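You operate a simulated robot arm through the tools that you are given. There is no shell and no other tool.

You are at the controls of a simulated robot arm. One attempt, no reset.

## Task
Put things in order on the valve mat. At the end: the silver lidded cup from the valve mat stands where the gold relief valve stood; the silver capacitor from the valve mat is on the brown small box (marked "Size 20"); the gold relief valve stands on top of the beige wooden tamping block; the grey power driver stands where the silver lidded cup stood; the valve with the white cap stands on top of the loose brown knob; whatever was shut is shut again. Leave all else as you found it, and nothing knocked over.

It is judged by the outcome, as a careful person would: the job done as asked, and still so three seconds after it is handed in. It fails if anything else is knocked over, pushed out of place, dropped, spilled or broken. A push-on lid holds only when it is set on centred and level and pressed home; a screw cap is set on level and turned clockwise until tight.

## Robot
A 5-joint arm with a two-finger parallel gripper, fixed in place. Base frame: the origin is at the foot of the arm, x ahead of it, y to its left, z up; the work surface is at about z = 0. Units: cm, rad, N and s.
With the tool pointing down near the work surface it reaches from about 26 to 68 cm from the base axis. Its first joint turns from -1.152 to 1.152 rad. The tool tilts only in the upright plane through the base axis and itself; it spins freely about its own axis. Payload 2.9 kg.
The TCP is the grasp point between the finger pads, 3 cm short of the fingertips. In the tool frame z runs along the fingers and y along their closing line. Largest opening 11 cm; finger width 2, thickness 1; the body of the gripper, 4.8 by 11.2 cm, starts 5.5 cm behind the TCP.
Orientation is that of the tool frame in the base frame, as a unit quaternion [x, y, z, w]. With the fingers straight down and closing along the base's y, the tool's x points along the base's -x, its y along +y and its z along -z.

## Interface
- The arm moves only by the tool send_rows. Its argument "moves" is text: rows parted by semicolons, each of 7 numbers parted by spaces: the gripper command, from -1 (shut) to 1 (fully open), values between in proportion, then the shift along the tool's x, y, z in cm, then the turn, a rotation vector about the tool's x, y, z in rad. In form: hand x y z rx ry rz; .... A call has 1 to 20 rows; each row is the pose to reach, as a shift and turn from the pose commanded when the call began, along the tool's axes at that moment. Each row takes 0.2 s and may step no farther than 5 cm and 0.15 rad from the row before; otherwise, or with a gripper value out of range, the whole call is refused. Where a pose cannot be reached the arm comes as near as it can. A force on the tool above 40 N (or 10 N above the force at the start of the call, whichever is more), or a blocked arm, ends the call early, and 0.2 s more pass. The fingers move at their own pace (about 10.8 cm/s each) and stop on an object; they squeeze with about 32 N. The grip force told is the motor's: it shows also when the fingers shut on nothing. Time passes only in rows, and 0.2 s behind the last, so rows that repeat a pose let the fingers close. It gives the time, the measured TCP pose, the force on the tool (base axes), the opening and the grip force at its end, in the units of the frame above (readings bear some noise), with the torque about the TCP (base axes, N m) and any sound that the robot's microphone picked up.
- Cameras (640 x 400 px; columns grow to the right, rows downward): "scene" is fixed at [3.78, -45.24, 60.57]; the picture's right is [0.77, -0.63, 0.00], its down [-0.36, -0.44, -0.83] and it looks along [0.52, 0.64, -0.56] (base axes); focal length 310 px, centre (320, 200). "wrist" rides on the gripper at [7.2, 1.7, -10.3] in the tool frame; the picture's right is [-0.23, 0.97, 0.00], its down [-0.76, -0.18, -0.62] and it looks along [-0.61, -0.14, 0.78] (tool axes); focal length 222 px, centre (320, 200). There is no depth. A picture from a camera that has moved, and an enlarged one, comes with that camera's place and axes in the base frame and with its lens.
- snapshot(camera): a new picture of that camera. No time passes.
- inspect(camera, box): a new picture of the part [left, top, right, bottom] of that camera's present view, enlarged. No time passes.
- finish_job(): hands the job in; it is judged then, once.

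Places have to be worked out from the pictures, the camera data and where the tool is seen. Open the gripper and draw the arm clear of the work before you hand the job in, unless the task says otherwise.

The tools are called after "Emit:" as name(argument=value, ...) on one line, values as JSON. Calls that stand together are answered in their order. send_rows: Moves the arm, as the interface text tells. Its arguments: {"type":"object","properties":{"moves":{"type":"string"}},"required":["moves"]} The other tools are called the same way: snapshot (camera) takes a picture; inspect (camera, box) takes an enlarged picture of a part of a camera's view; finish_job () hands the job in.

At the start:

```text
t: 0.0
tool_pos: [43.69, 16.44, 32.28]
tcp_rot: [0.0, 1.0, 0.0, 0.001]
contact_force: [-0.3, -0.2, -0.1]
ft_torque: [0.01, -0.03, 0.03]
width: 10.99
grip_force: 0.0
```

scene: 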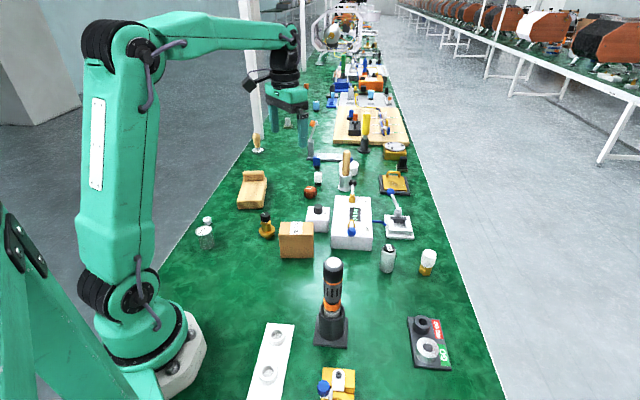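
wrist: 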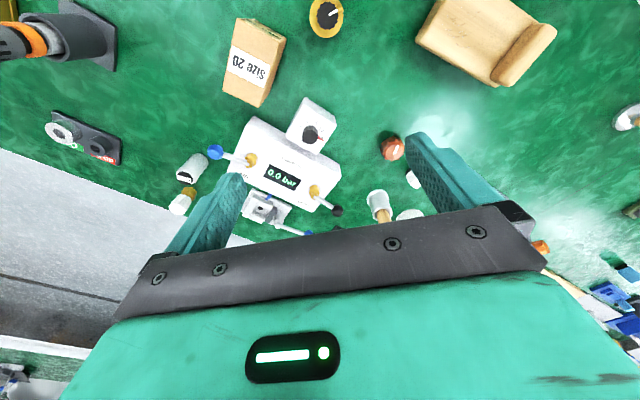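

I begin by looking closely at the scene to identify each object before any move.

Emit:
inspect(camera="scene", box=[180, 180, 340, 280])

Emit:
inspect(camera="scene", box=[320, 180, 480, 280])

Emit:
inspect(camera="scene", box=[240, 240, 480, 400])

Emit:
inspect(camera="scene", box=[280, 90, 440, 190])

Emit:
inspect(camera="wrist", box=[0, 0, 320, 200])

Emit:
inspect(camera="wrist", box=[320, 0, 640, 200])

```text
4.00 times, centred on (260, 230) of scene
camera zoom: at [3.78, -45.24, 60.57], right [0.77, -0.63, 0.0], down [-0.36, -0.44, -0.83], along [0.52, 0.64, -0.56], focal length 1238 px, centre (560, 80)
```

zoom: 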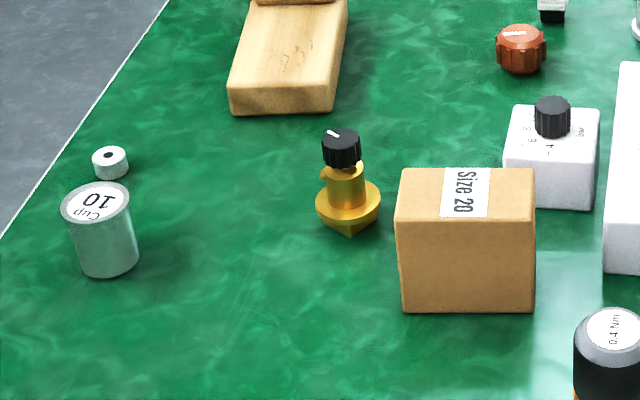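

```text
4.00 times, centred on (400, 230) of scene
camera zoom: at [3.78, -45.24, 60.57], right [0.77, -0.63, 0.0], down [-0.36, -0.44, -0.83], along [0.52, 0.64, -0.56], focal length 1238 px, centre (0, 80)
```

zoom: 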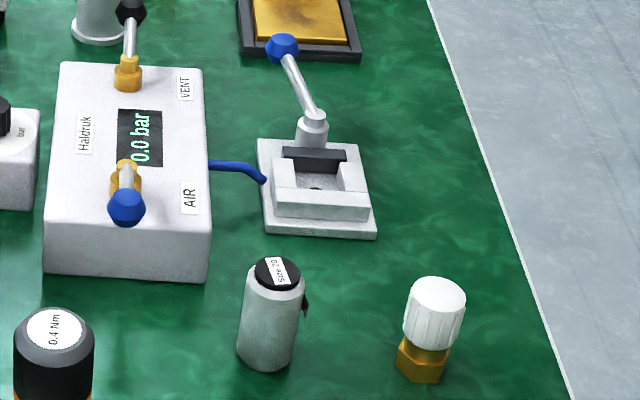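

```text
2.50 times, centred on (360, 320) of scene
camera zoom: at [3.78, -45.24, 60.57], right [0.77, -0.63, 0.0], down [-0.36, -0.44, -0.83], along [0.52, 0.64, -0.56], focal length 774 px, centre (220, -100)
```

zoom: 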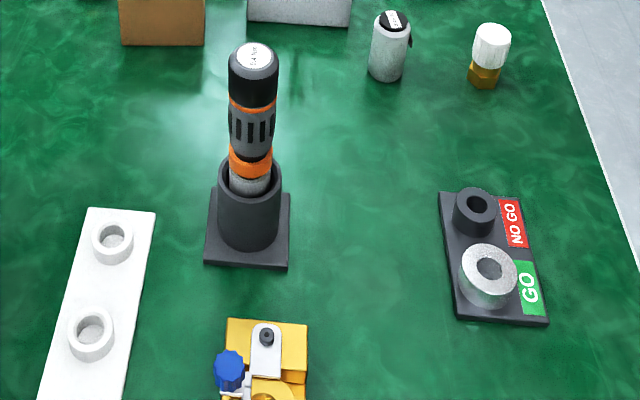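

```text
4.00 times, centred on (360, 140) of scene
camera zoom: at [3.78, -45.24, 60.57], right [0.77, -0.63, 0.0], down [-0.36, -0.44, -0.83], along [0.52, 0.64, -0.56], focal length 1238 px, centre (160, 440)
```

zoom: 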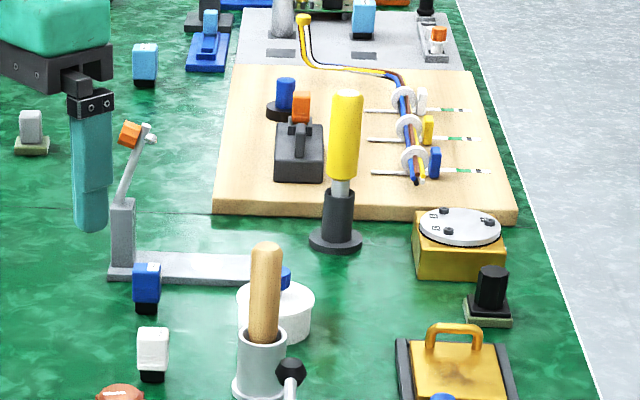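

```text
2.00 times, centred on (160, 100) of wrist
camera zoom: at [36.58, 18.16, 42.6], right [0.23, 0.97, 0.0], down [0.76, -0.18, 0.62], along [0.61, -0.14, -0.78], focal length 444 px, centre (640, 400)
```

zoom: 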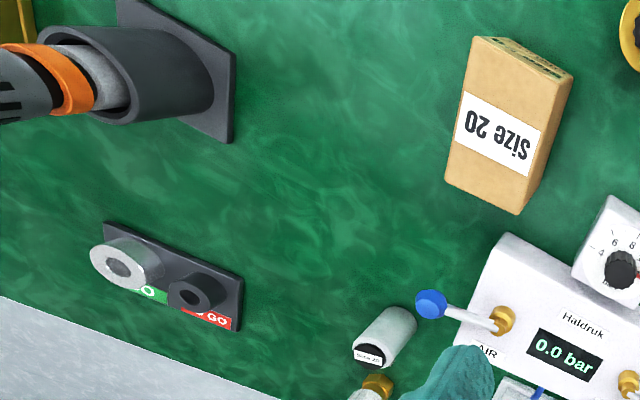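

```text
2.00 times, centred on (480, 100) of wrist
camera zoom: at [36.58, 18.16, 42.6], right [0.23, 0.97, 0.0], down [0.76, -0.18, 0.62], along [0.61, -0.14, -0.78], focal length 444 px, centre (0, 400)
```

zoom: 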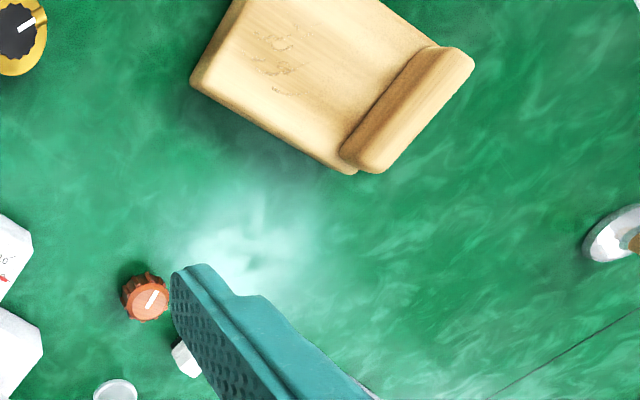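

I zoom in more on the ambiguous items: the two silver cylinders, the small silver item, the driver, and other far things.

Emit:
inspect(camera="scene", box=[185, 205, 233, 255])

Emit:
inspect(camera="scene", box=[370, 235, 450, 285])

Emit:
inspect(camera="scene", box=[290, 250, 370, 350])

Emit:
inspect(camera="scene", box=[240, 170, 320, 250])

Emit:
inspect(camera="scene", box=[300, 0, 420, 100])

Emit:
inspect(camera="scene", box=[240, 100, 340, 170])

Emit:
inspect(camera="scene", box=[240, 310, 380, 400])

```text
8.00 times, centred on (209, 230) of scene
camera zoom: at [3.78, -45.24, 60.57], right [0.77, -0.63, 0.0], down [-0.36, -0.44, -0.83], along [0.52, 0.64, -0.56], focal length 2476 px, centre (1208, -40)
```

zoom: 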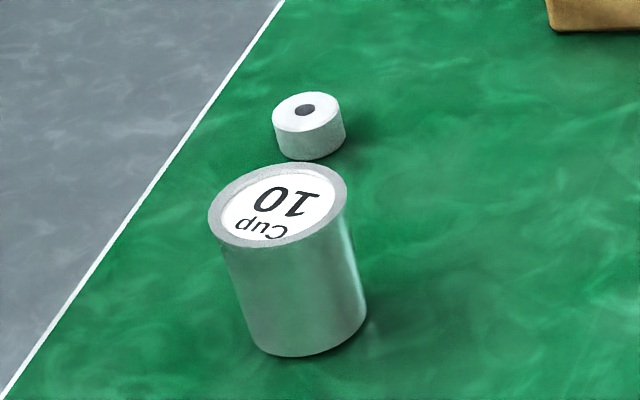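

```text
8.00 times, centred on (410, 260) of scene
camera zoom: at [3.78, -45.24, 60.57], right [0.77, -0.63, 0.0], down [-0.36, -0.44, -0.83], along [0.52, 0.64, -0.56], focal length 2476 px, centre (-400, -280)
```

zoom: 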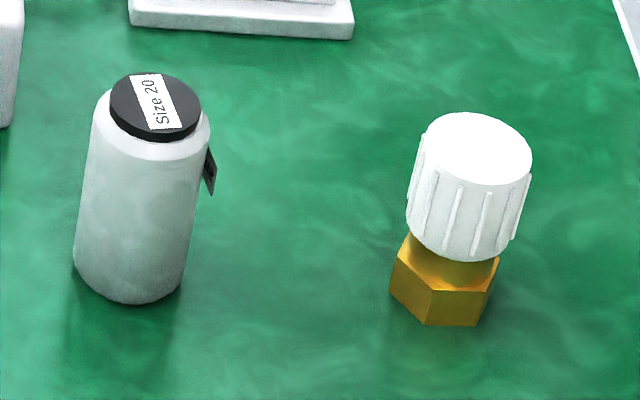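

```text
4.00 times, centred on (330, 300) of scene
camera zoom: at [3.78, -45.24, 60.57], right [0.77, -0.63, 0.0], down [-0.36, -0.44, -0.83], along [0.52, 0.64, -0.56], focal length 1238 px, centre (280, -200)
```

zoom: 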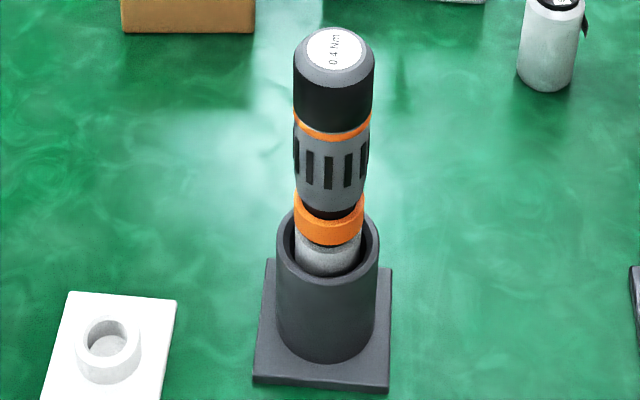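

```text
5.00 times, centred on (280, 210) of scene
camera zoom: at [3.78, -45.24, 60.57], right [0.77, -0.63, 0.0], down [-0.36, -0.44, -0.83], along [0.52, 0.64, -0.56], focal length 1548 px, centre (520, 150)
```

zoom: 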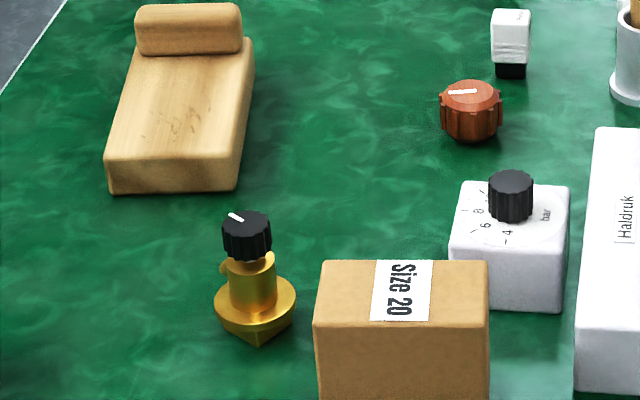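

```text
4.00 times, centred on (360, 50) of scene
camera zoom: at [3.78, -45.24, 60.57], right [0.77, -0.63, 0.0], down [-0.36, -0.44, -0.83], along [0.52, 0.64, -0.56], focal length 1238 px, centre (160, 800)
```

zoom: 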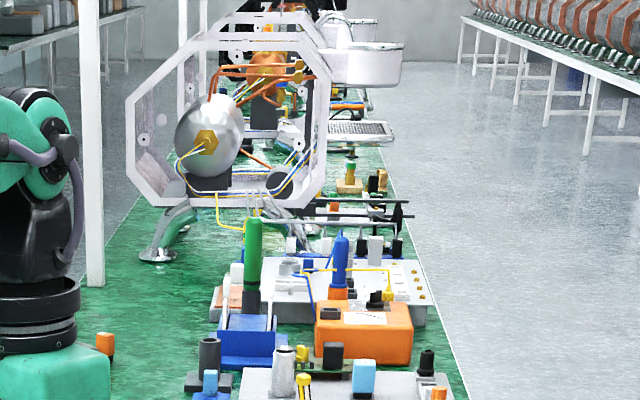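

```text
5.71 times, centred on (290, 135) of scene
camera zoom: at [3.78, -45.24, 60.57], right [0.77, -0.63, 0.0], down [-0.36, -0.44, -0.83], along [0.52, 0.64, -0.56], focal length 1769 px, centre (491, 571)
```

zoom: 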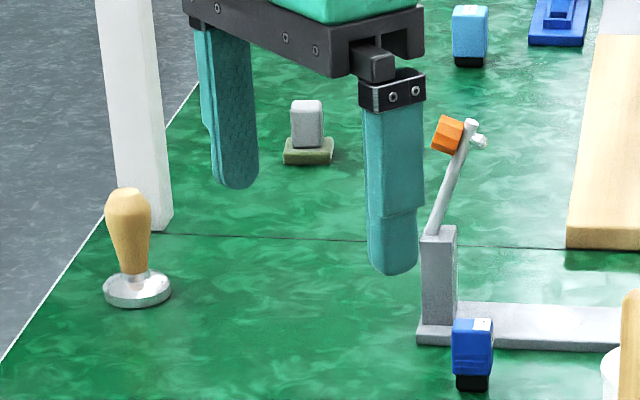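

```text
4.44 times, centred on (310, 355) of scene
camera zoom: at [3.78, -45.24, 60.57], right [0.77, -0.63, 0.0], down [-0.36, -0.44, -0.83], along [0.52, 0.64, -0.56], focal length 1376 px, centre (364, -489)
```

zoom: 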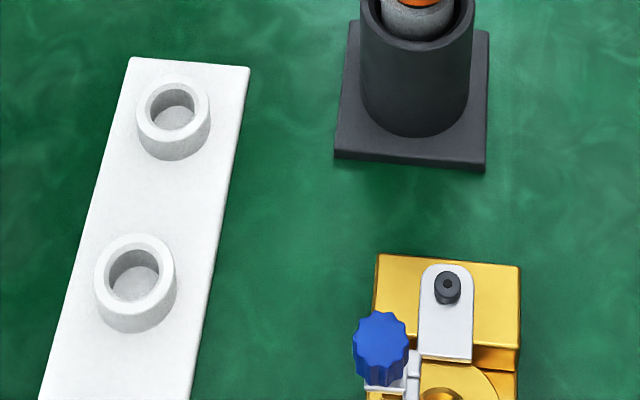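

The gold relief valve appears to be near (36, 19), about 8 cm tall, with the Size 20 box close by at about (39, 8). I move above the valve, staying high, for a close wrist view.

Emit:
send_rows(moves="0.3 1.5 0.5 2.4 0 0 0; 0.3 3.0 1.0 4.8 0 0 0; 0.3 4.5 1.6 7.2 0 0 0; 0.3 6.0 2.1 9.6 0 0 0; 0.3 7.5 2.66 12.28 0 0 0; 0.3 7.5 2.66 12.28 0 0 0")

Emit:
snapshot(camera="wrist")

Emit:
snapshot(camera="scene")

```text
t: 1.4
tool_pos: [36.32, 19.06, 19.82]
tcp_rot: [0.0, 1.0, 0.0, 0.0]
contact_force: [-0.2, 0.2, 1.0]
ft_torque: [-0.03, 0.01, 0.01]
width: 7.15
grip_force: 0.0
```

```text
taken
camera wrist: at [29.12, 20.88, 30.24], right [0.23, 0.97, 0.0], down [0.76, -0.18, 0.62], along [0.61, -0.14, -0.78], focal length 222 px, centre (320, 200)
```

wrist: 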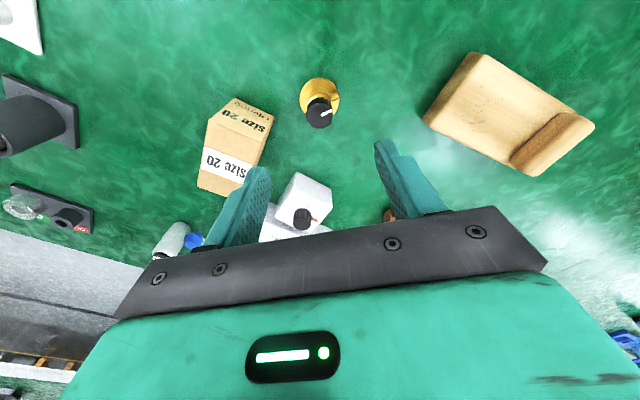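

```text
taken
```

scene: 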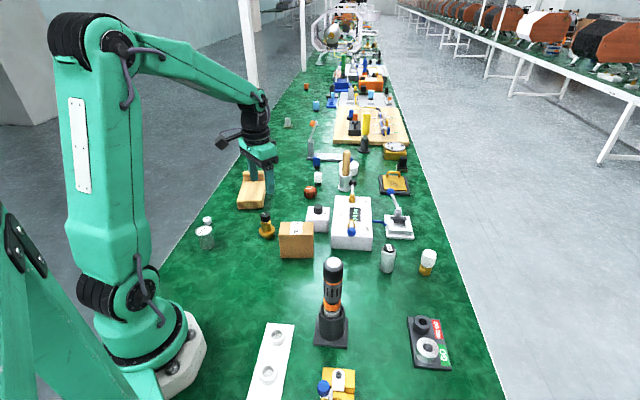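

The wrist camera now sees the valve just ahead of the fingers. I enlarge the valve and the box/block regions.

Emit:
inspect(camera="wrist", box=[270, 60, 370, 140])

Emit:
inspect(camera="wrist", box=[400, 20, 620, 190])

Emit:
inspect(camera="wrist", box=[180, 80, 300, 200])

```text
5.00 times, centred on (320, 100) of wrist
camera zoom: at [29.12, 20.88, 30.24], right [0.23, 0.97, 0.0], down [0.76, -0.18, 0.62], along [0.61, -0.14, -0.78], focal length 1111 px, centre (320, 700)
```

zoom: 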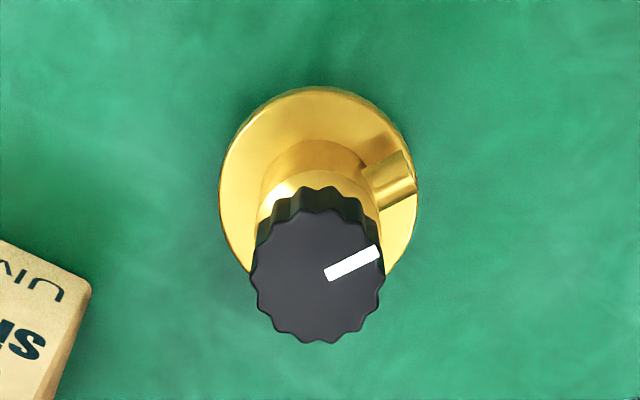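

```text
2.35 times, centred on (510, 105) of wrist
camera zoom: at [29.12, 20.88, 30.24], right [0.23, 0.97, 0.0], down [0.76, -0.18, 0.62], along [0.61, -0.14, -0.78], focal length 523 px, centre (-127, 424)
```

zoom: 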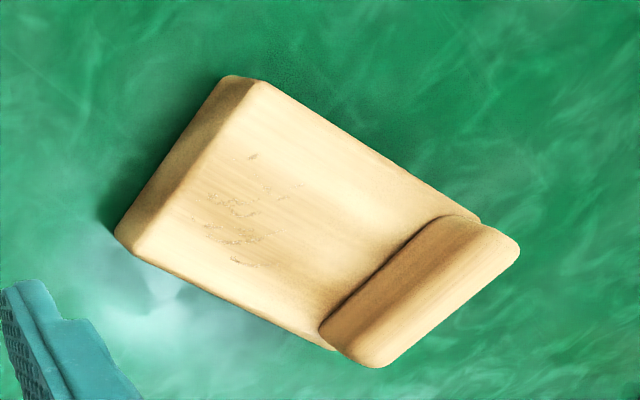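

```text
3.33 times, centred on (240, 140) of wrist
camera zoom: at [29.12, 20.88, 30.24], right [0.23, 0.97, 0.0], down [0.76, -0.18, 0.62], along [0.61, -0.14, -0.78], focal length 740 px, centre (587, 400)
```

zoom: 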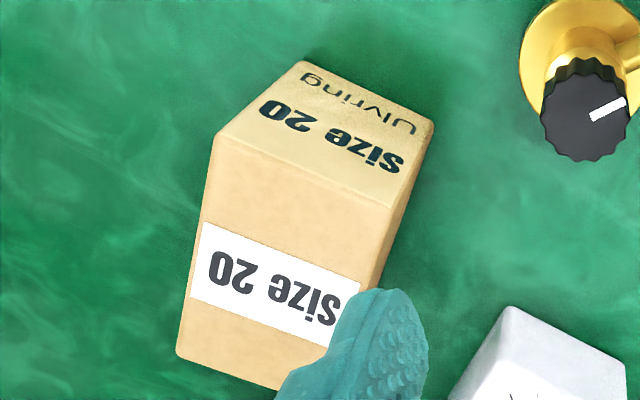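

The valve axis is at about (36.05, 19.2), its knob spanning z≈6.2–8.1 with a side port below it pointing +y. I go down with a 6 cm opening to z≈12 and check alignment.

Emit:
send_rows(moves="0.1 0.1 0.05 2.5 0 0 0; 0.1 0.2 0.1 5 0 0 0; 0.1 0.27 0.12 7.5 0 0 0; 0.1 0.27 0.12 8.0 0 0 0")

Emit:
snapshot(camera="wrist")

Emit:
inspect(camera="scene", box=[220, 170, 320, 250])

```text
t: 2.4
tool_pos: [36.08, 19.3, 11.95]
tcp_rot: [0.0, 1.0, -0.001, 0.0]
contact_force: [-0.1, 0.2, 0.1]
ft_torque: [0.0, 0.01, -0.02]
width: 6.03
grip_force: 0.0
```

```text
taken
camera wrist: at [28.82, 20.95, 22.26], right [0.23, 0.97, 0.0], down [0.76, -0.18, 0.62], along [0.61, -0.14, -0.78], focal length 222 px, centre (320, 200)
```

wrist: 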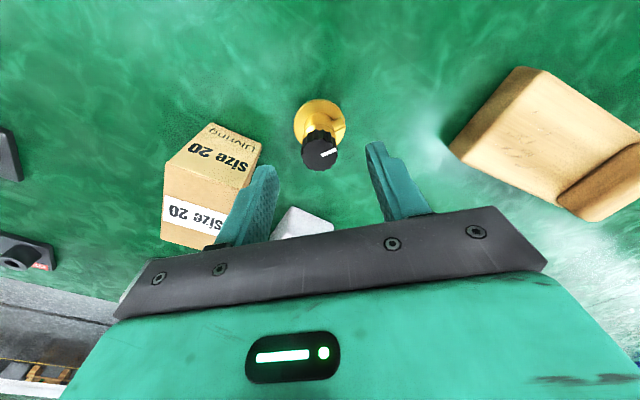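

```text
5.00 times, centred on (270, 210) of scene
camera zoom: at [3.78, -45.24, 60.57], right [0.77, -0.63, 0.0], down [-0.36, -0.44, -0.83], along [0.52, 0.64, -0.56], focal length 1548 px, centre (570, 150)
```

zoom: 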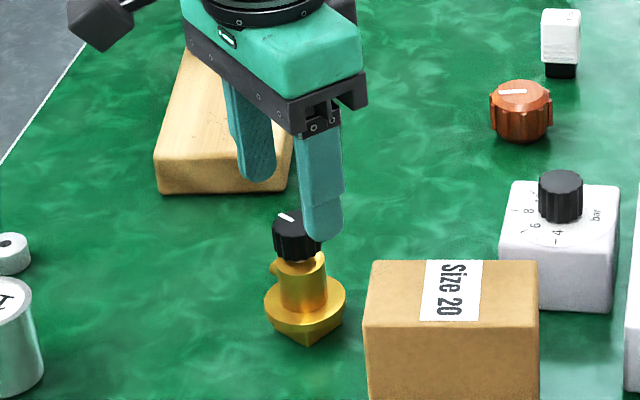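

The knob is centred between the fingers to within about 1–2 mm. I descend to z≈8.2 and close on the knob.

Emit:
send_rows(moves="0.1 0.05 0 1.5 0 0 0; 0.1 0.1 0 3.0 0 0 0; 0.1 0.1 0 3.7 0 0 0; 0.1 0.1 0 3.7 0 0 0; -0.2 0.1 0 3.7 0 0 0; -0.4 0.1 0 3.7 0 0 0; -0.7 0.1 0 3.7 0 0 0; -1 0.1 0 3.7 0 0 0; -1 0.1 0 3.7 0 0 0")

Emit:
inspect(camera="scene", box=[220, 170, 320, 250])

Emit:
snapshot(camera="wrist")

```text
t: 4.4
tool_pos: [35.95, 19.22, 8.17]
tcp_rot: [0.0, 1.0, 0.0, -0.001]
contact_force: [0.7, -2.6, 1.2]
ft_torque: [-0.17, 0.04, 0.08]
width: 2.69
grip_force: 32.1
```

```text
5.00 times, centred on (270, 210) of scene
camera zoom: at [3.78, -45.24, 60.57], right [0.77, -0.63, 0.0], down [-0.36, -0.44, -0.83], along [0.52, 0.64, -0.56], focal length 1548 px, centre (570, 150)
```

zoom: 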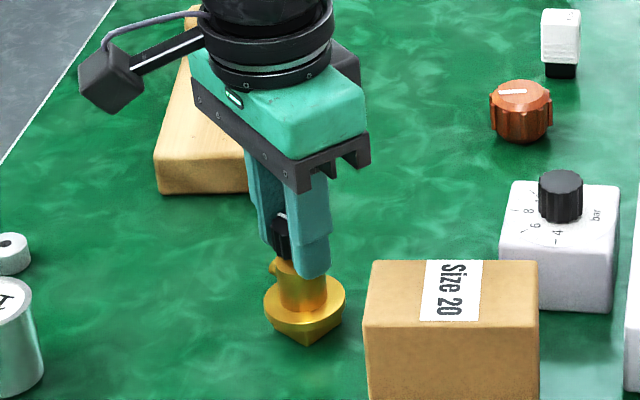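

```text
taken
camera wrist: at [28.74, 20.97, 18.61], right [0.23, 0.97, 0.0], down [0.76, -0.18, 0.62], along [0.61, -0.14, -0.78], focal length 222 px, centre (320, 200)
```

wrist: 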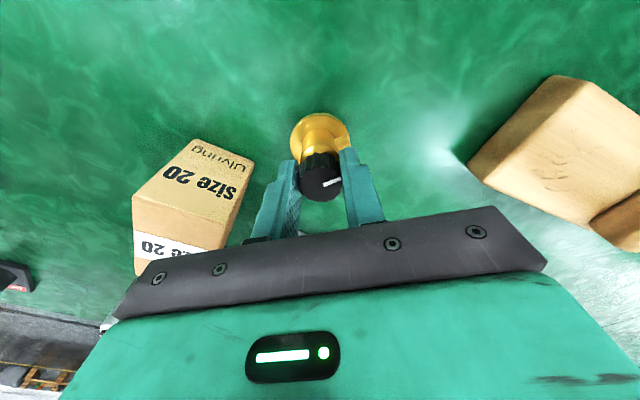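

The valve is held (width 2.69). I lift it straight up and check the force.

Emit:
send_rows(moves="-1 0 0 -1 0 0 0; -1 0 0 -2.5 0 0 0; -1 0 0 -4.5 0 0 0; -1 0 0 -6.5 0 0 0; -1 0 0 -8 0 0 0; -1 0 0 -8 0 0 0")

Emit:
inspect(camera="scene", box=[220, 170, 320, 250])

Emit:
snapshot(camera="wrist")

```text
t: 5.8
tool_pos: [35.9, 19.24, 16.27]
tcp_rot: [0.0, 1.0, -0.001, 0.0]
contact_force: [-0.2, -0.1, 0.3]
ft_torque: [-0.02, 0.04, 0.0]
width: 0.0
grip_force: 31.9
```

```text
5.00 times, centred on (270, 210) of scene
camera zoom: at [3.78, -45.24, 60.57], right [0.77, -0.63, 0.0], down [-0.36, -0.44, -0.83], along [0.52, 0.64, -0.56], focal length 1548 px, centre (570, 150)
```

zoom: 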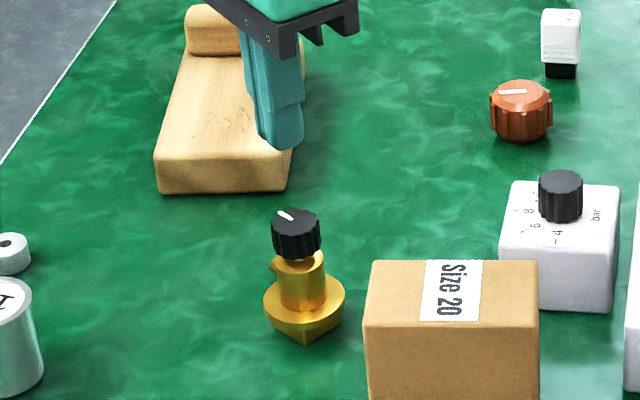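

```text
taken
camera wrist: at [28.73, 20.95, 26.66], right [0.23, 0.97, 0.0], down [0.76, -0.18, 0.62], along [0.61, -0.14, -0.78], focal length 222 px, centre (320, 200)
```

wrist: 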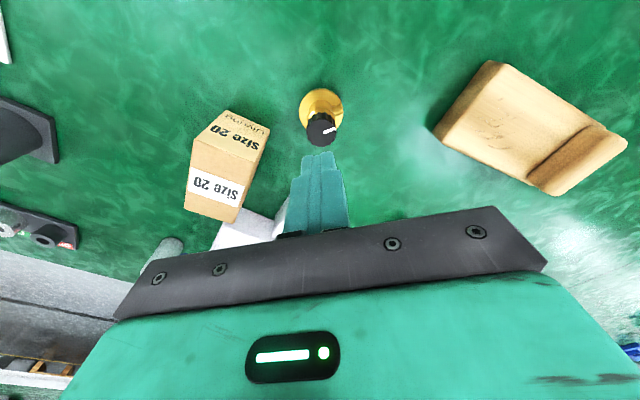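

The grip slipped off during the lift; the valve is still standing untouched in its place. I turn the tool 90° so the fingers close along x, clear of the side port, which lets me grip lower on the neck and knob.

Emit:
send_rows(moves="-0.5 0 0 0 0 0 -0.1428; 0.1 0 0 0 0 0 -0.2856; 0.1 0 0 0 0 0 -0.4284; 0.1 0 0 0 0 0 -0.5712; 0.1 0 0 0 0 0 -0.714; 0.1 0 0 0 0 0 -0.8568; 0.1 0 0 0 0 0 -0.9996; 0.1 0 0 0 0 0 -1.1424; 0.1 0 0 0 0 0 -1.2852; 0.1 0 0 0 0 0 -1.428; 0.1 0 0 0 0 0 -1.5708; 0.1 0 0 0 0 0 -1.5708")

Emit:
snapshot(camera="wrist")

Emit:
inspect(camera="wrist", box=[280, 80, 360, 180])

```text
t: 8.4
tool_pos: [35.8, 19.17, 16.24]
tcp_rot: [0.708, -0.706, 0.001, 0.001]
contact_force: [0.4, -0.3, -0.1]
ft_torque: [0.0, -0.01, 0.01]
width: 6.04
grip_force: 0.1
```

```text
taken
camera wrist: at [34.28, 12.01, 26.62], right [-0.97, 0.22, 0.0], down [0.18, 0.76, 0.62], along [0.14, 0.61, -0.78], focal length 222 px, centre (320, 200)
```

wrist: 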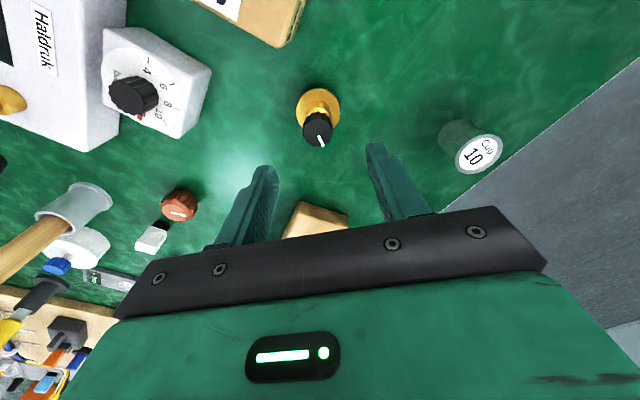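

```text
4.00 times, centred on (320, 130) of wrist
camera zoom: at [34.28, 12.01, 26.62], right [-0.97, 0.22, 0.0], down [0.18, 0.76, 0.62], along [0.14, 0.61, -0.78], focal length 888 px, centre (320, 480)
```

zoom: 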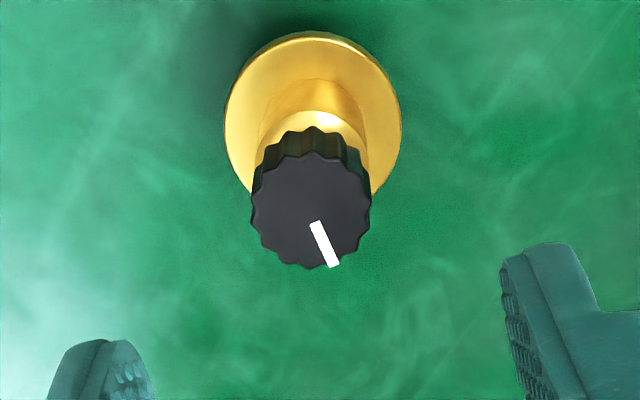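

The valve is at about (36.1, 19.15) and both fingers are clear of it. I shift 2 mm in x, descend to z≈6.6 (tips above the flange), and close.

Emit:
send_rows(moves="0.1 0 -0.15 2.5 0 0 0; 0.1 0 -0.2 5 0 0 0; 0.1 0 -0.2 7.5 0 0 0; 0.1 0 -0.2 9 0 0 0; 0.1 0 -0.2 9.65 0 0 0; 0.1 0 -0.2 9.65 0 0 0; -0.3 0 -0.2 9.65 0 0 0; -0.6 0 -0.2 9.65 0 0 0; -1 0 -0.2 9.65 0 0 0; -1 0 -0.2 9.65 0 0 0")

Emit:
inspect(camera="scene", box=[220, 170, 320, 250])

Emit:
snapshot(camera="wrist")

```text
t: 10.6
tool_pos: [36.23, 19.09, 6.53]
tcp_rot: [-0.707, 0.707, 0.0, 0.0]
contact_force: [0.7, 1.0, 0.7]
ft_torque: [-0.01, 0.0, 0.01]
width: 2.75
grip_force: 32.1
```

```text
5.00 times, centred on (270, 210) of scene
camera zoom: at [3.78, -45.24, 60.58], right [0.77, -0.63, 0.0], down [-0.36, -0.44, -0.83], along [0.52, 0.64, -0.56], focal length 1548 px, centre (570, 150)
```

zoom: 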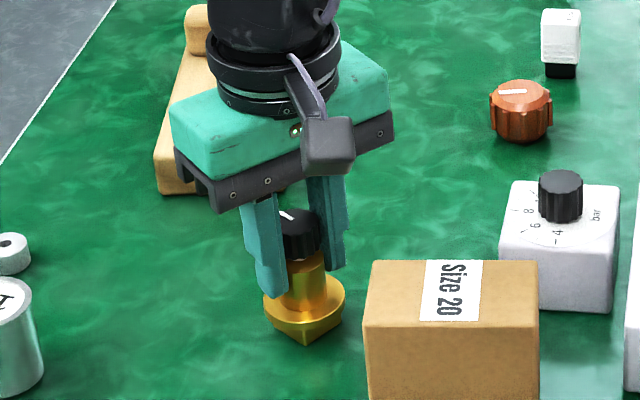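

```text
taken
camera wrist: at [34.5, 11.95, 16.97], right [-0.97, 0.23, 0.0], down [0.18, 0.76, 0.62], along [0.14, 0.61, -0.78], focal length 222 px, centre (320, 200)
```

wrist: 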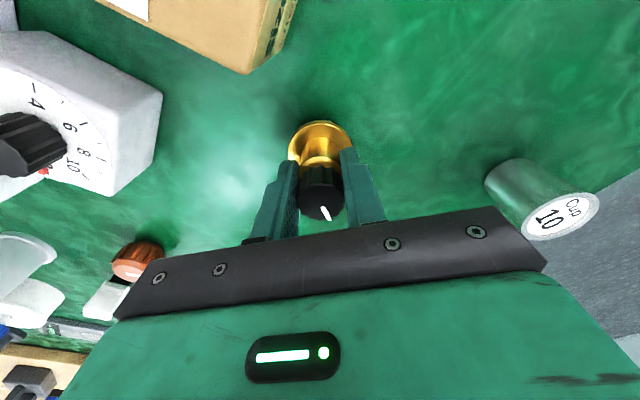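

Grip is at width 2.75, now spanning knob and neck. I lift slowly by 1.5 cm to check it holds.

Emit:
send_rows(moves="-1 0 0 -0.3 0 0 0; -1 0 0 -0.6 0 0 0; -1 0 0 -1.0 0 0 0; -1 0 0 -1.5 0 0 0; -1 0 0 -1.5 0 0 0")

Emit:
inspect(camera="scene", box=[220, 170, 320, 250])

```text
t: 11.8
tool_pos: [36.12, 19.1, 8.07]
tcp_rot: [-0.707, 0.707, 0.0, 0.0]
contact_force: [0.3, 0.0, -2.9]
ft_torque: [0.03, -0.01, -0.01]
width: 2.75
grip_force: 32.7
```

```text
5.00 times, centred on (270, 210) of scene
camera zoom: at [3.78, -45.24, 60.58], right [0.77, -0.63, 0.0], down [-0.36, -0.44, -0.83], along [0.52, 0.64, -0.56], focal length 1548 px, centre (570, 150)
```

zoom: 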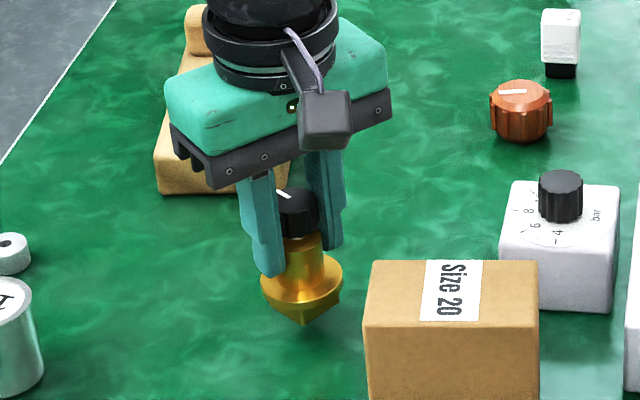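

It holds: about 2.9 N weight, still upright. I lift higher and carry it over the wooden block platform at about (42.6, 39.9).

Emit:
send_rows(moves="-1 0 0 -2.5 0 0 0; -1 0 0 -5 0 0 0; -1 0 0 -6 0 0 0; -1 -2.6 -0.81 -6 0 0 0; -1 -5.2 -1.62 -6 0 0 0; -1 -7.8 -2.43 -6 0 0 0; -1 -10.4 -3.25 -6 0 0 0; -1 -13 -4.06 -6 0 0 0; -1 -15.6 -4.87 -6 0 0 0; -1 -18.2 -5.7 -6 0 0 0; -1 -20.3 -6.4 -6 0 0 0; -1 -20.8 -6.5 -6 0 0 0; -1 -20.8 -6.5 -6 0 0 0")

Emit:
snapshot(camera="wrist")

Emit:
inspect(camera="scene", box=[210, 130, 310, 210])

```text
t: 14.6
tool_pos: [42.6, 40.03, 13.99]
tcp_rot: [0.707, -0.707, 0.0, 0.0]
contact_force: [0.6, 0.0, -3.0]
ft_torque: [0.0, 0.01, -0.01]
width: 2.71
grip_force: 32.2
```

```text
taken
camera wrist: at [41.0, 32.81, 24.46], right [-0.97, 0.23, 0.0], down [0.18, 0.76, 0.62], along [0.14, 0.61, -0.78], focal length 222 px, centre (320, 200)
```

wrist: 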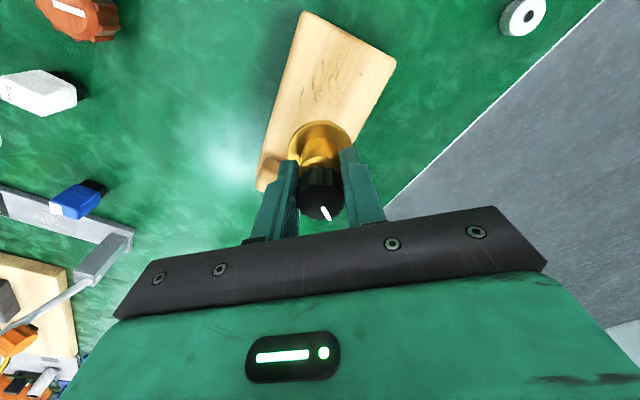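

```text
5.00 times, centred on (260, 170) of scene
camera zoom: at [3.78, -45.24, 60.58], right [0.77, -0.63, 0.0], down [-0.36, -0.44, -0.83], along [0.52, 0.64, -0.56], focal length 1548 px, centre (620, 350)
```

zoom: 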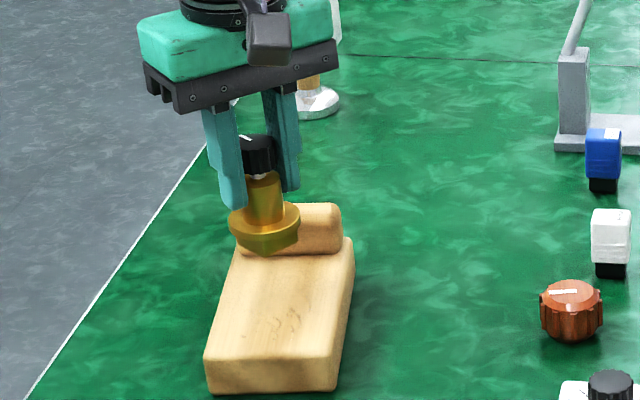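

The valve hangs centred over the platform (platform centre computed ≈(42.5, 39.9), top z≈2.8). I lower it to just above the wood and read the force.

Emit:
send_rows(moves="-1 0 0 1 0 0 0; -1 0 0 2 0 0 0; -1 0 0 3 0 0 0; -1 0 0 3.6 0 0 0; -1 0 0 4.0 0 0 0; -1 0 0 4.2 0 0 0; -1 0 0 4.2 0 0 0")

Emit:
inspect(camera="scene", box=[210, 130, 310, 210])

Emit:
snapshot(camera="wrist")

```text
t: 16.2
tool_pos: [42.48, 39.93, 10.0]
tcp_rot: [-0.707, 0.707, 0.0, 0.0]
contact_force: [-2.8, -1.4, 5.6]
ft_torque: [-0.15, 0.17, -0.05]
width: 2.73
grip_force: 31.9
```

```text
5.00 times, centred on (260, 170) of scene
camera zoom: at [3.78, -45.24, 60.57], right [0.77, -0.63, 0.0], down [-0.36, -0.44, -0.83], along [0.52, 0.64, -0.56], focal length 1548 px, centre (620, 350)
```

zoom: 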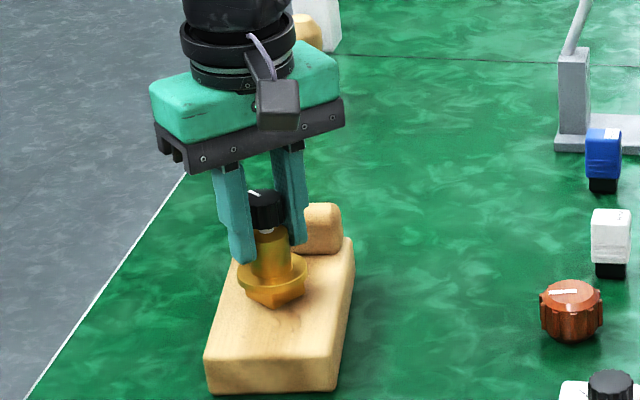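

```text
taken
camera wrist: at [41.0, 32.79, 20.36], right [-0.97, 0.23, 0.0], down [0.18, 0.76, 0.62], along [0.14, 0.61, -0.78], focal length 222 px, centre (320, 200)
```

wrist: 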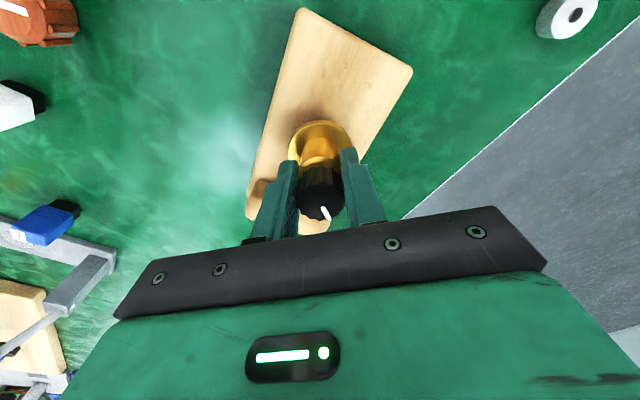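

The valve has touched down on the wood (force up to +5.6 N). I ease off slightly, release, and rise straight up.

Emit:
send_rows(moves="-1 0 0 -0.1 0 0 0; -1 0 0 -0.15 0 0 0; -0.4 0 0 -0.15 0 0 0; -0.1 0 0 -0.15 0 0 0; 0 0 0 -0.15 0 0 0; 0 0 0 -0.15 0 0 0; 0 0 0 -2 0 0 0; 0 0 0 -5 0 0 0; 0 0 0 -8 0 0 0; 0 0 0 -10 0 0 0")

Emit:
inspect(camera="scene", box=[210, 130, 310, 210])

Emit:
snapshot(camera="wrist")

```text
t: 18.4
tool_pos: [42.55, 39.86, 19.84]
tcp_rot: [-0.707, 0.707, 0.0, 0.0]
contact_force: [-1.0, 0.5, 0.2]
ft_torque: [-0.02, 0.02, -0.02]
width: 5.53
grip_force: 0.0
```

```text
5.00 times, centred on (260, 170) of scene
camera zoom: at [3.78, -45.24, 60.57], right [0.77, -0.63, 0.0], down [-0.36, -0.44, -0.83], along [0.52, 0.64, -0.56], focal length 1548 px, centre (620, 350)
```

zoom: 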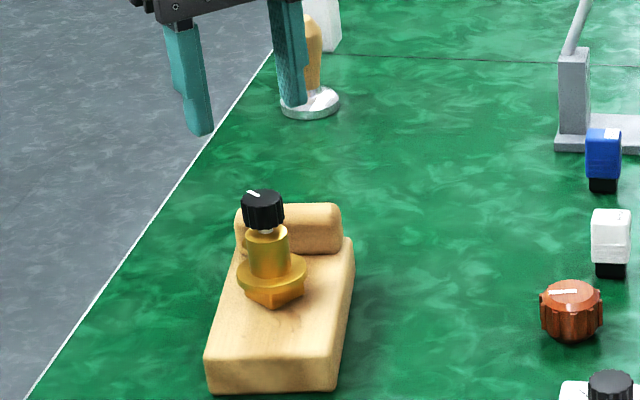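

```text
taken
camera wrist: at [40.9, 32.84, 30.26], right [-0.97, 0.23, 0.0], down [0.18, 0.76, 0.62], along [0.14, 0.61, -0.78], focal length 222 px, centre (320, 200)
```

wrist: 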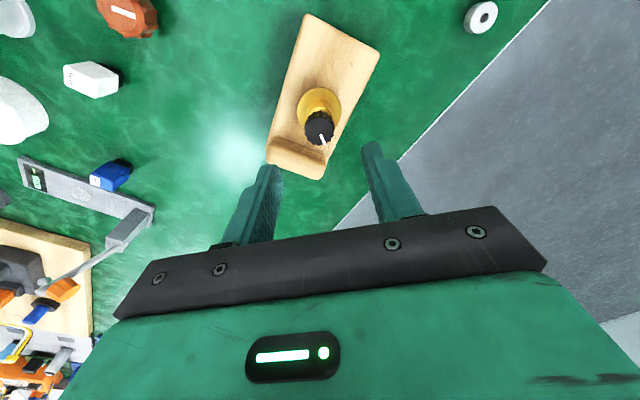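

The relief valve stands upright on the wooden block. Next I move over the Cup 10 at about (20.8, 26.9) for a close look.

Emit:
send_rows(moves="0.2 1.3 2.18 0 0 0 0; 0.3 2.6 4.36 0 0 0 0; 0.3 3.9 6.54 0 0 0 0; 0.3 5.2 8.72 0 0 0 0; 0.3 6.5 10.9 0 0 0 0; 0.3 7.8 13.08 1 0 0 0; 0.3 9.1 15.26 2 0 0 0; 0.3 10.4 17.44 3 0 0 0; 0.3 11.7 19.62 4 0 0 0; 0.3 13.0 21.8 4.8 0 0 0; 0.3 13.0 21.8 4.8 0 0 0")

Emit:
snapshot(camera="wrist")

Emit:
inspect(camera="wrist", box=[270, 60, 370, 160])

Emit:
inspect(camera="scene", box=[180, 170, 280, 260])

```text
t: 20.8
tool_pos: [20.66, 26.97, 15.0]
tcp_rot: [-0.707, 0.707, 0.001, -0.001]
contact_force: [0.1, 1.0, 0.3]
ft_torque: [0.01, -0.02, -0.03]
width: 7.16
grip_force: 0.1
```

```text
taken
camera wrist: at [19.13, 19.79, 25.43], right [-0.97, 0.23, 0.0], down [0.18, 0.76, 0.62], along [0.14, 0.61, -0.78], focal length 222 px, centre (320, 200)
```

wrist: 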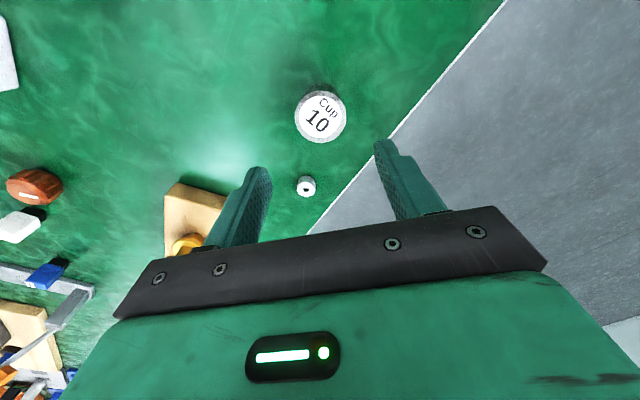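

```text
4.00 times, centred on (320, 110) of wrist
camera zoom: at [19.13, 19.79, 25.43], right [-0.97, 0.23, 0.0], down [0.18, 0.76, 0.62], along [0.14, 0.61, -0.78], focal length 888 px, centre (320, 560)
```

zoom: 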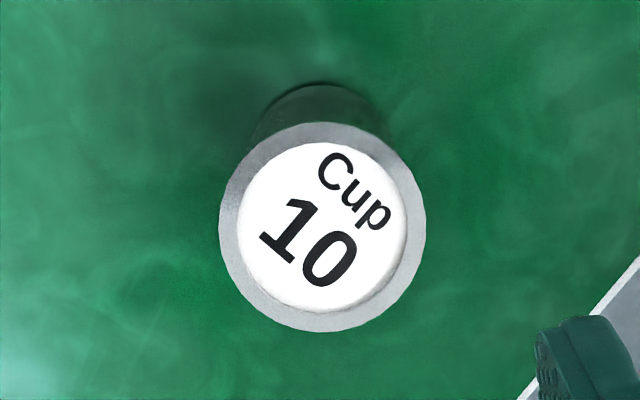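

```text
4.44 times, centred on (230, 215) of scene
camera zoom: at [3.78, -45.24, 60.57], right [0.77, -0.63, 0.0], down [-0.36, -0.44, -0.83], along [0.52, 0.64, -0.56], focal length 1376 px, centre (720, 133)
```

zoom: 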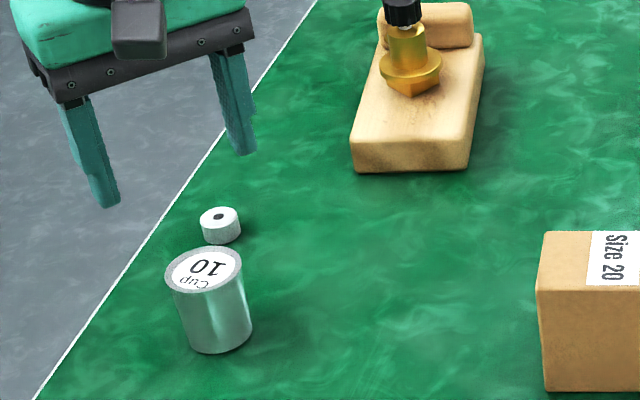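

Cup 10 has a labelled lid flush in its rim; its axis is nearer (20.6, 26.2). I shift −0.75 in y and descend to z≈9.5 to refine.

Emit:
send_rows(moves="0.35 0.4 0 2 0 0 0; 0.35 0.75 0 4 0 0 0; 0.35 0.75 0 5.5 0 0 0; 0.35 0.75 0 5.5 0 0 0")

Emit:
snapshot(camera="wrist")

Emit:
inspect(camera="wrist", box=[240, 60, 400, 180])

Emit:
inspect(camera="scene", box=[170, 190, 250, 250])

```text
t: 21.8
tool_pos: [20.7, 26.16, 9.55]
tcp_rot: [0.707, -0.707, 0.0, 0.0]
contact_force: [-1.0, -0.1, -0.2]
ft_torque: [-0.01, -0.02, -0.05]
width: 7.43
grip_force: 0.1
```

```text
taken
camera wrist: at [19.17, 19.06, 19.94], right [-0.97, 0.23, 0.0], down [0.18, 0.76, 0.62], along [0.14, 0.61, -0.78], focal length 222 px, centre (320, 200)
```

wrist: 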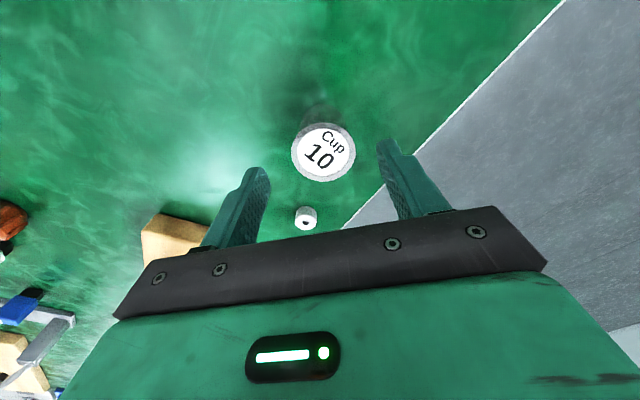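

```text
3.33 times, centred on (320, 120) of wrist
camera zoom: at [19.17, 19.06, 19.94], right [-0.97, 0.23, 0.0], down [0.18, 0.76, 0.62], along [0.14, 0.61, -0.78], focal length 740 px, centre (320, 467)
```

zoom: 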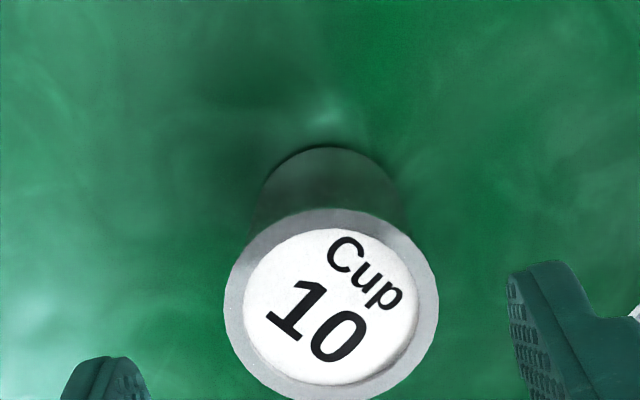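

```text
6.67 times, centred on (210, 220) of scene
camera zoom: at [3.78, -45.24, 60.57], right [0.77, -0.63, 0.0], down [-0.36, -0.44, -0.83], along [0.52, 0.64, -0.56], focal length 2063 px, centre (1053, 67)
```

zoom: 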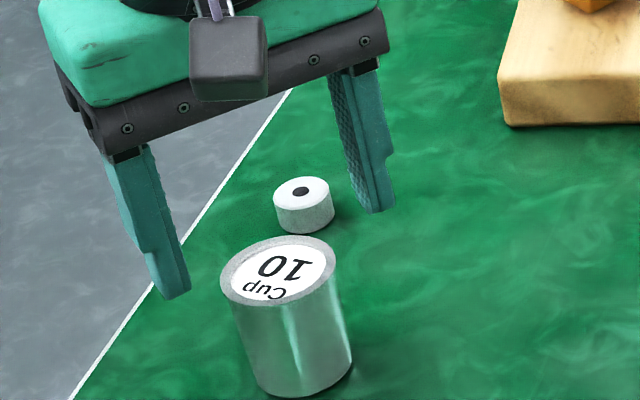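

The cup axis works out to about (20.65, 26.4), diameter ≈4.6, height ≈5. I lower around its body with tips just above the table and close.

Emit:
send_rows(moves="0.35 -0.2 0.05 2 0 0 0; 0.35 -0.25 0.05 4 0 0 0; 0.35 -0.25 0.05 5.5 0 0 0; 0.35 -0.25 0.05 6.1 0 0 0; 0.35 -0.25 0.05 6.1 0 0 0; 0.1 -0.25 0.05 6.1 0 0 0; -0.1 -0.25 0.05 6.1 0 0 0; -0.4 -0.25 0.05 6.1 0 0 0; -0.7 -0.25 0.05 6.1 0 0 0; -0.7 -0.25 0.05 6.1 0 0 0")

Emit:
snapshot(camera="wrist")

Emit:
inspect(camera="scene", box=[170, 190, 250, 250])

```text
t: 24.0
tool_pos: [20.82, 26.49, 3.57]
tcp_rot: [-0.707, 0.707, 0.0, 0.0]
contact_force: [1.3, -1.9, 3.0]
ft_torque: [-0.08, -0.12, -0.04]
width: 4.29
grip_force: 31.9
```

```text
taken
camera wrist: at [19.14, 19.28, 13.88], right [-0.97, 0.23, 0.0], down [0.18, 0.76, 0.62], along [0.14, 0.61, -0.78], focal length 222 px, centre (320, 200)
```

wrist: 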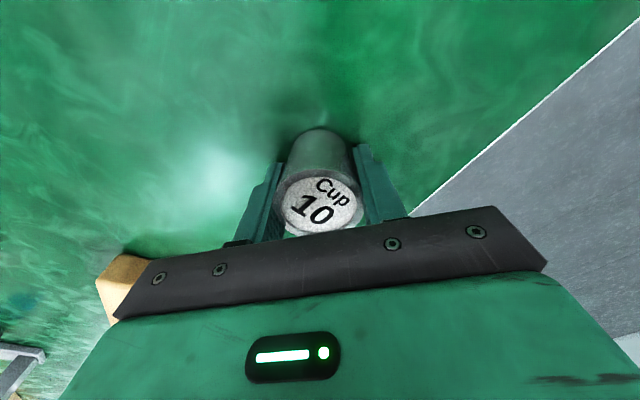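

```text
6.67 times, centred on (210, 220) of scene
camera zoom: at [3.78, -45.24, 60.57], right [0.77, -0.63, 0.0], down [-0.36, -0.44, -0.83], along [0.52, 0.64, -0.56], focal length 2063 px, centre (1053, 67)
```

zoom: 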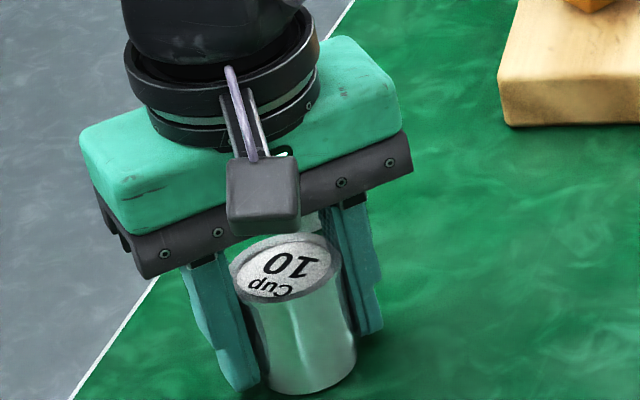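

Cup gripped around its body (width 4.29), lid label undisturbed. I lift slowly and check.

Emit:
send_rows(moves="-1 0 0 -0.4 0 0 0; -1 0 0 -0.8 0 0 0; -1 0 0 -1.4 0 0 0; -1 0 0 -2 0 0 0; -1 0 0 -2 0 0 0")

Emit:
inspect(camera="scene", box=[170, 190, 250, 250])

```text
t: 25.2
tool_pos: [20.67, 26.4, 5.5]
tcp_rot: [0.707, -0.707, 0.0, 0.0]
contact_force: [0.3, 0.0, -2.0]
ft_torque: [0.01, 0.0, -0.01]
width: 4.28
grip_force: 31.7
```

```text
6.67 times, centred on (210, 220) of scene
camera zoom: at [3.78, -45.24, 60.57], right [0.77, -0.63, 0.0], down [-0.36, -0.44, -0.83], along [0.52, 0.64, -0.56], focal length 2063 px, centre (1053, 67)
```

zoom: 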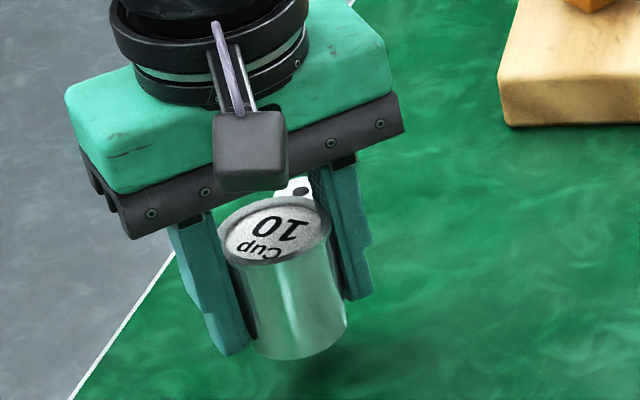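

Cup lifted (2 N), upright and closed. I raise it and carry it to the relief valve's former spot (36.1, 19.15).

Emit:
send_rows(moves="-1 0 0 -2 0 0 0; -1 0 0 -4.5 0 0 0; -1 0.9 -1.9 -4.5 0 0 0; -1 1.8 -3.85 -4.5 0 0 0; -1 2.7 -5.8 -4.5 0 0 0; -1 3.6 -7.7 -4.5 0 0 0; -1 4.5 -9.6 -4.5 0 0 0; -1 5.4 -11.5 -4.5 0 0 0; -1 6.3 -13.5 -4.5 0 0 0; -1 7.0 -15.0 -4.5 0 0 0; -1 7.25 -15.4 -4.5 0 0 0; -1 7.25 -15.4 -4.5 0 0 0")

Emit:
snapshot(camera="wrist")

Emit:
inspect(camera="scene", box=[220, 170, 320, 250])

```text
t: 27.8
tool_pos: [36.18, 19.14, 10.03]
tcp_rot: [0.707, -0.707, 0.0, 0.0]
contact_force: [-0.7, -0.6, -1.8]
ft_torque: [0.05, 0.0, 0.04]
width: 4.3
grip_force: 31.6
```

```text
taken
camera wrist: at [34.58, 12.02, 20.42], right [-0.97, 0.23, 0.0], down [0.18, 0.76, 0.62], along [0.14, 0.61, -0.78], focal length 222 px, centre (320, 200)
```

wrist: 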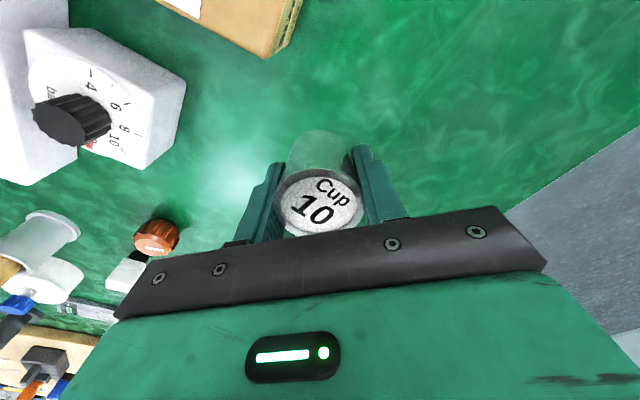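

```text
5.00 times, centred on (270, 210) of scene
camera zoom: at [3.78, -45.24, 60.57], right [0.77, -0.63, 0.0], down [-0.36, -0.44, -0.83], along [0.52, 0.64, -0.56], focal length 1548 px, centre (570, 150)
```

zoom: 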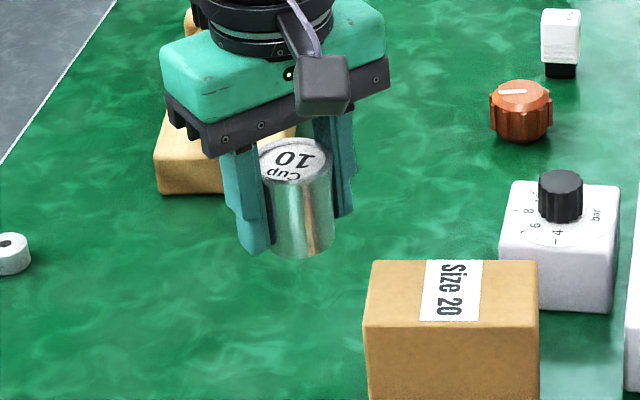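

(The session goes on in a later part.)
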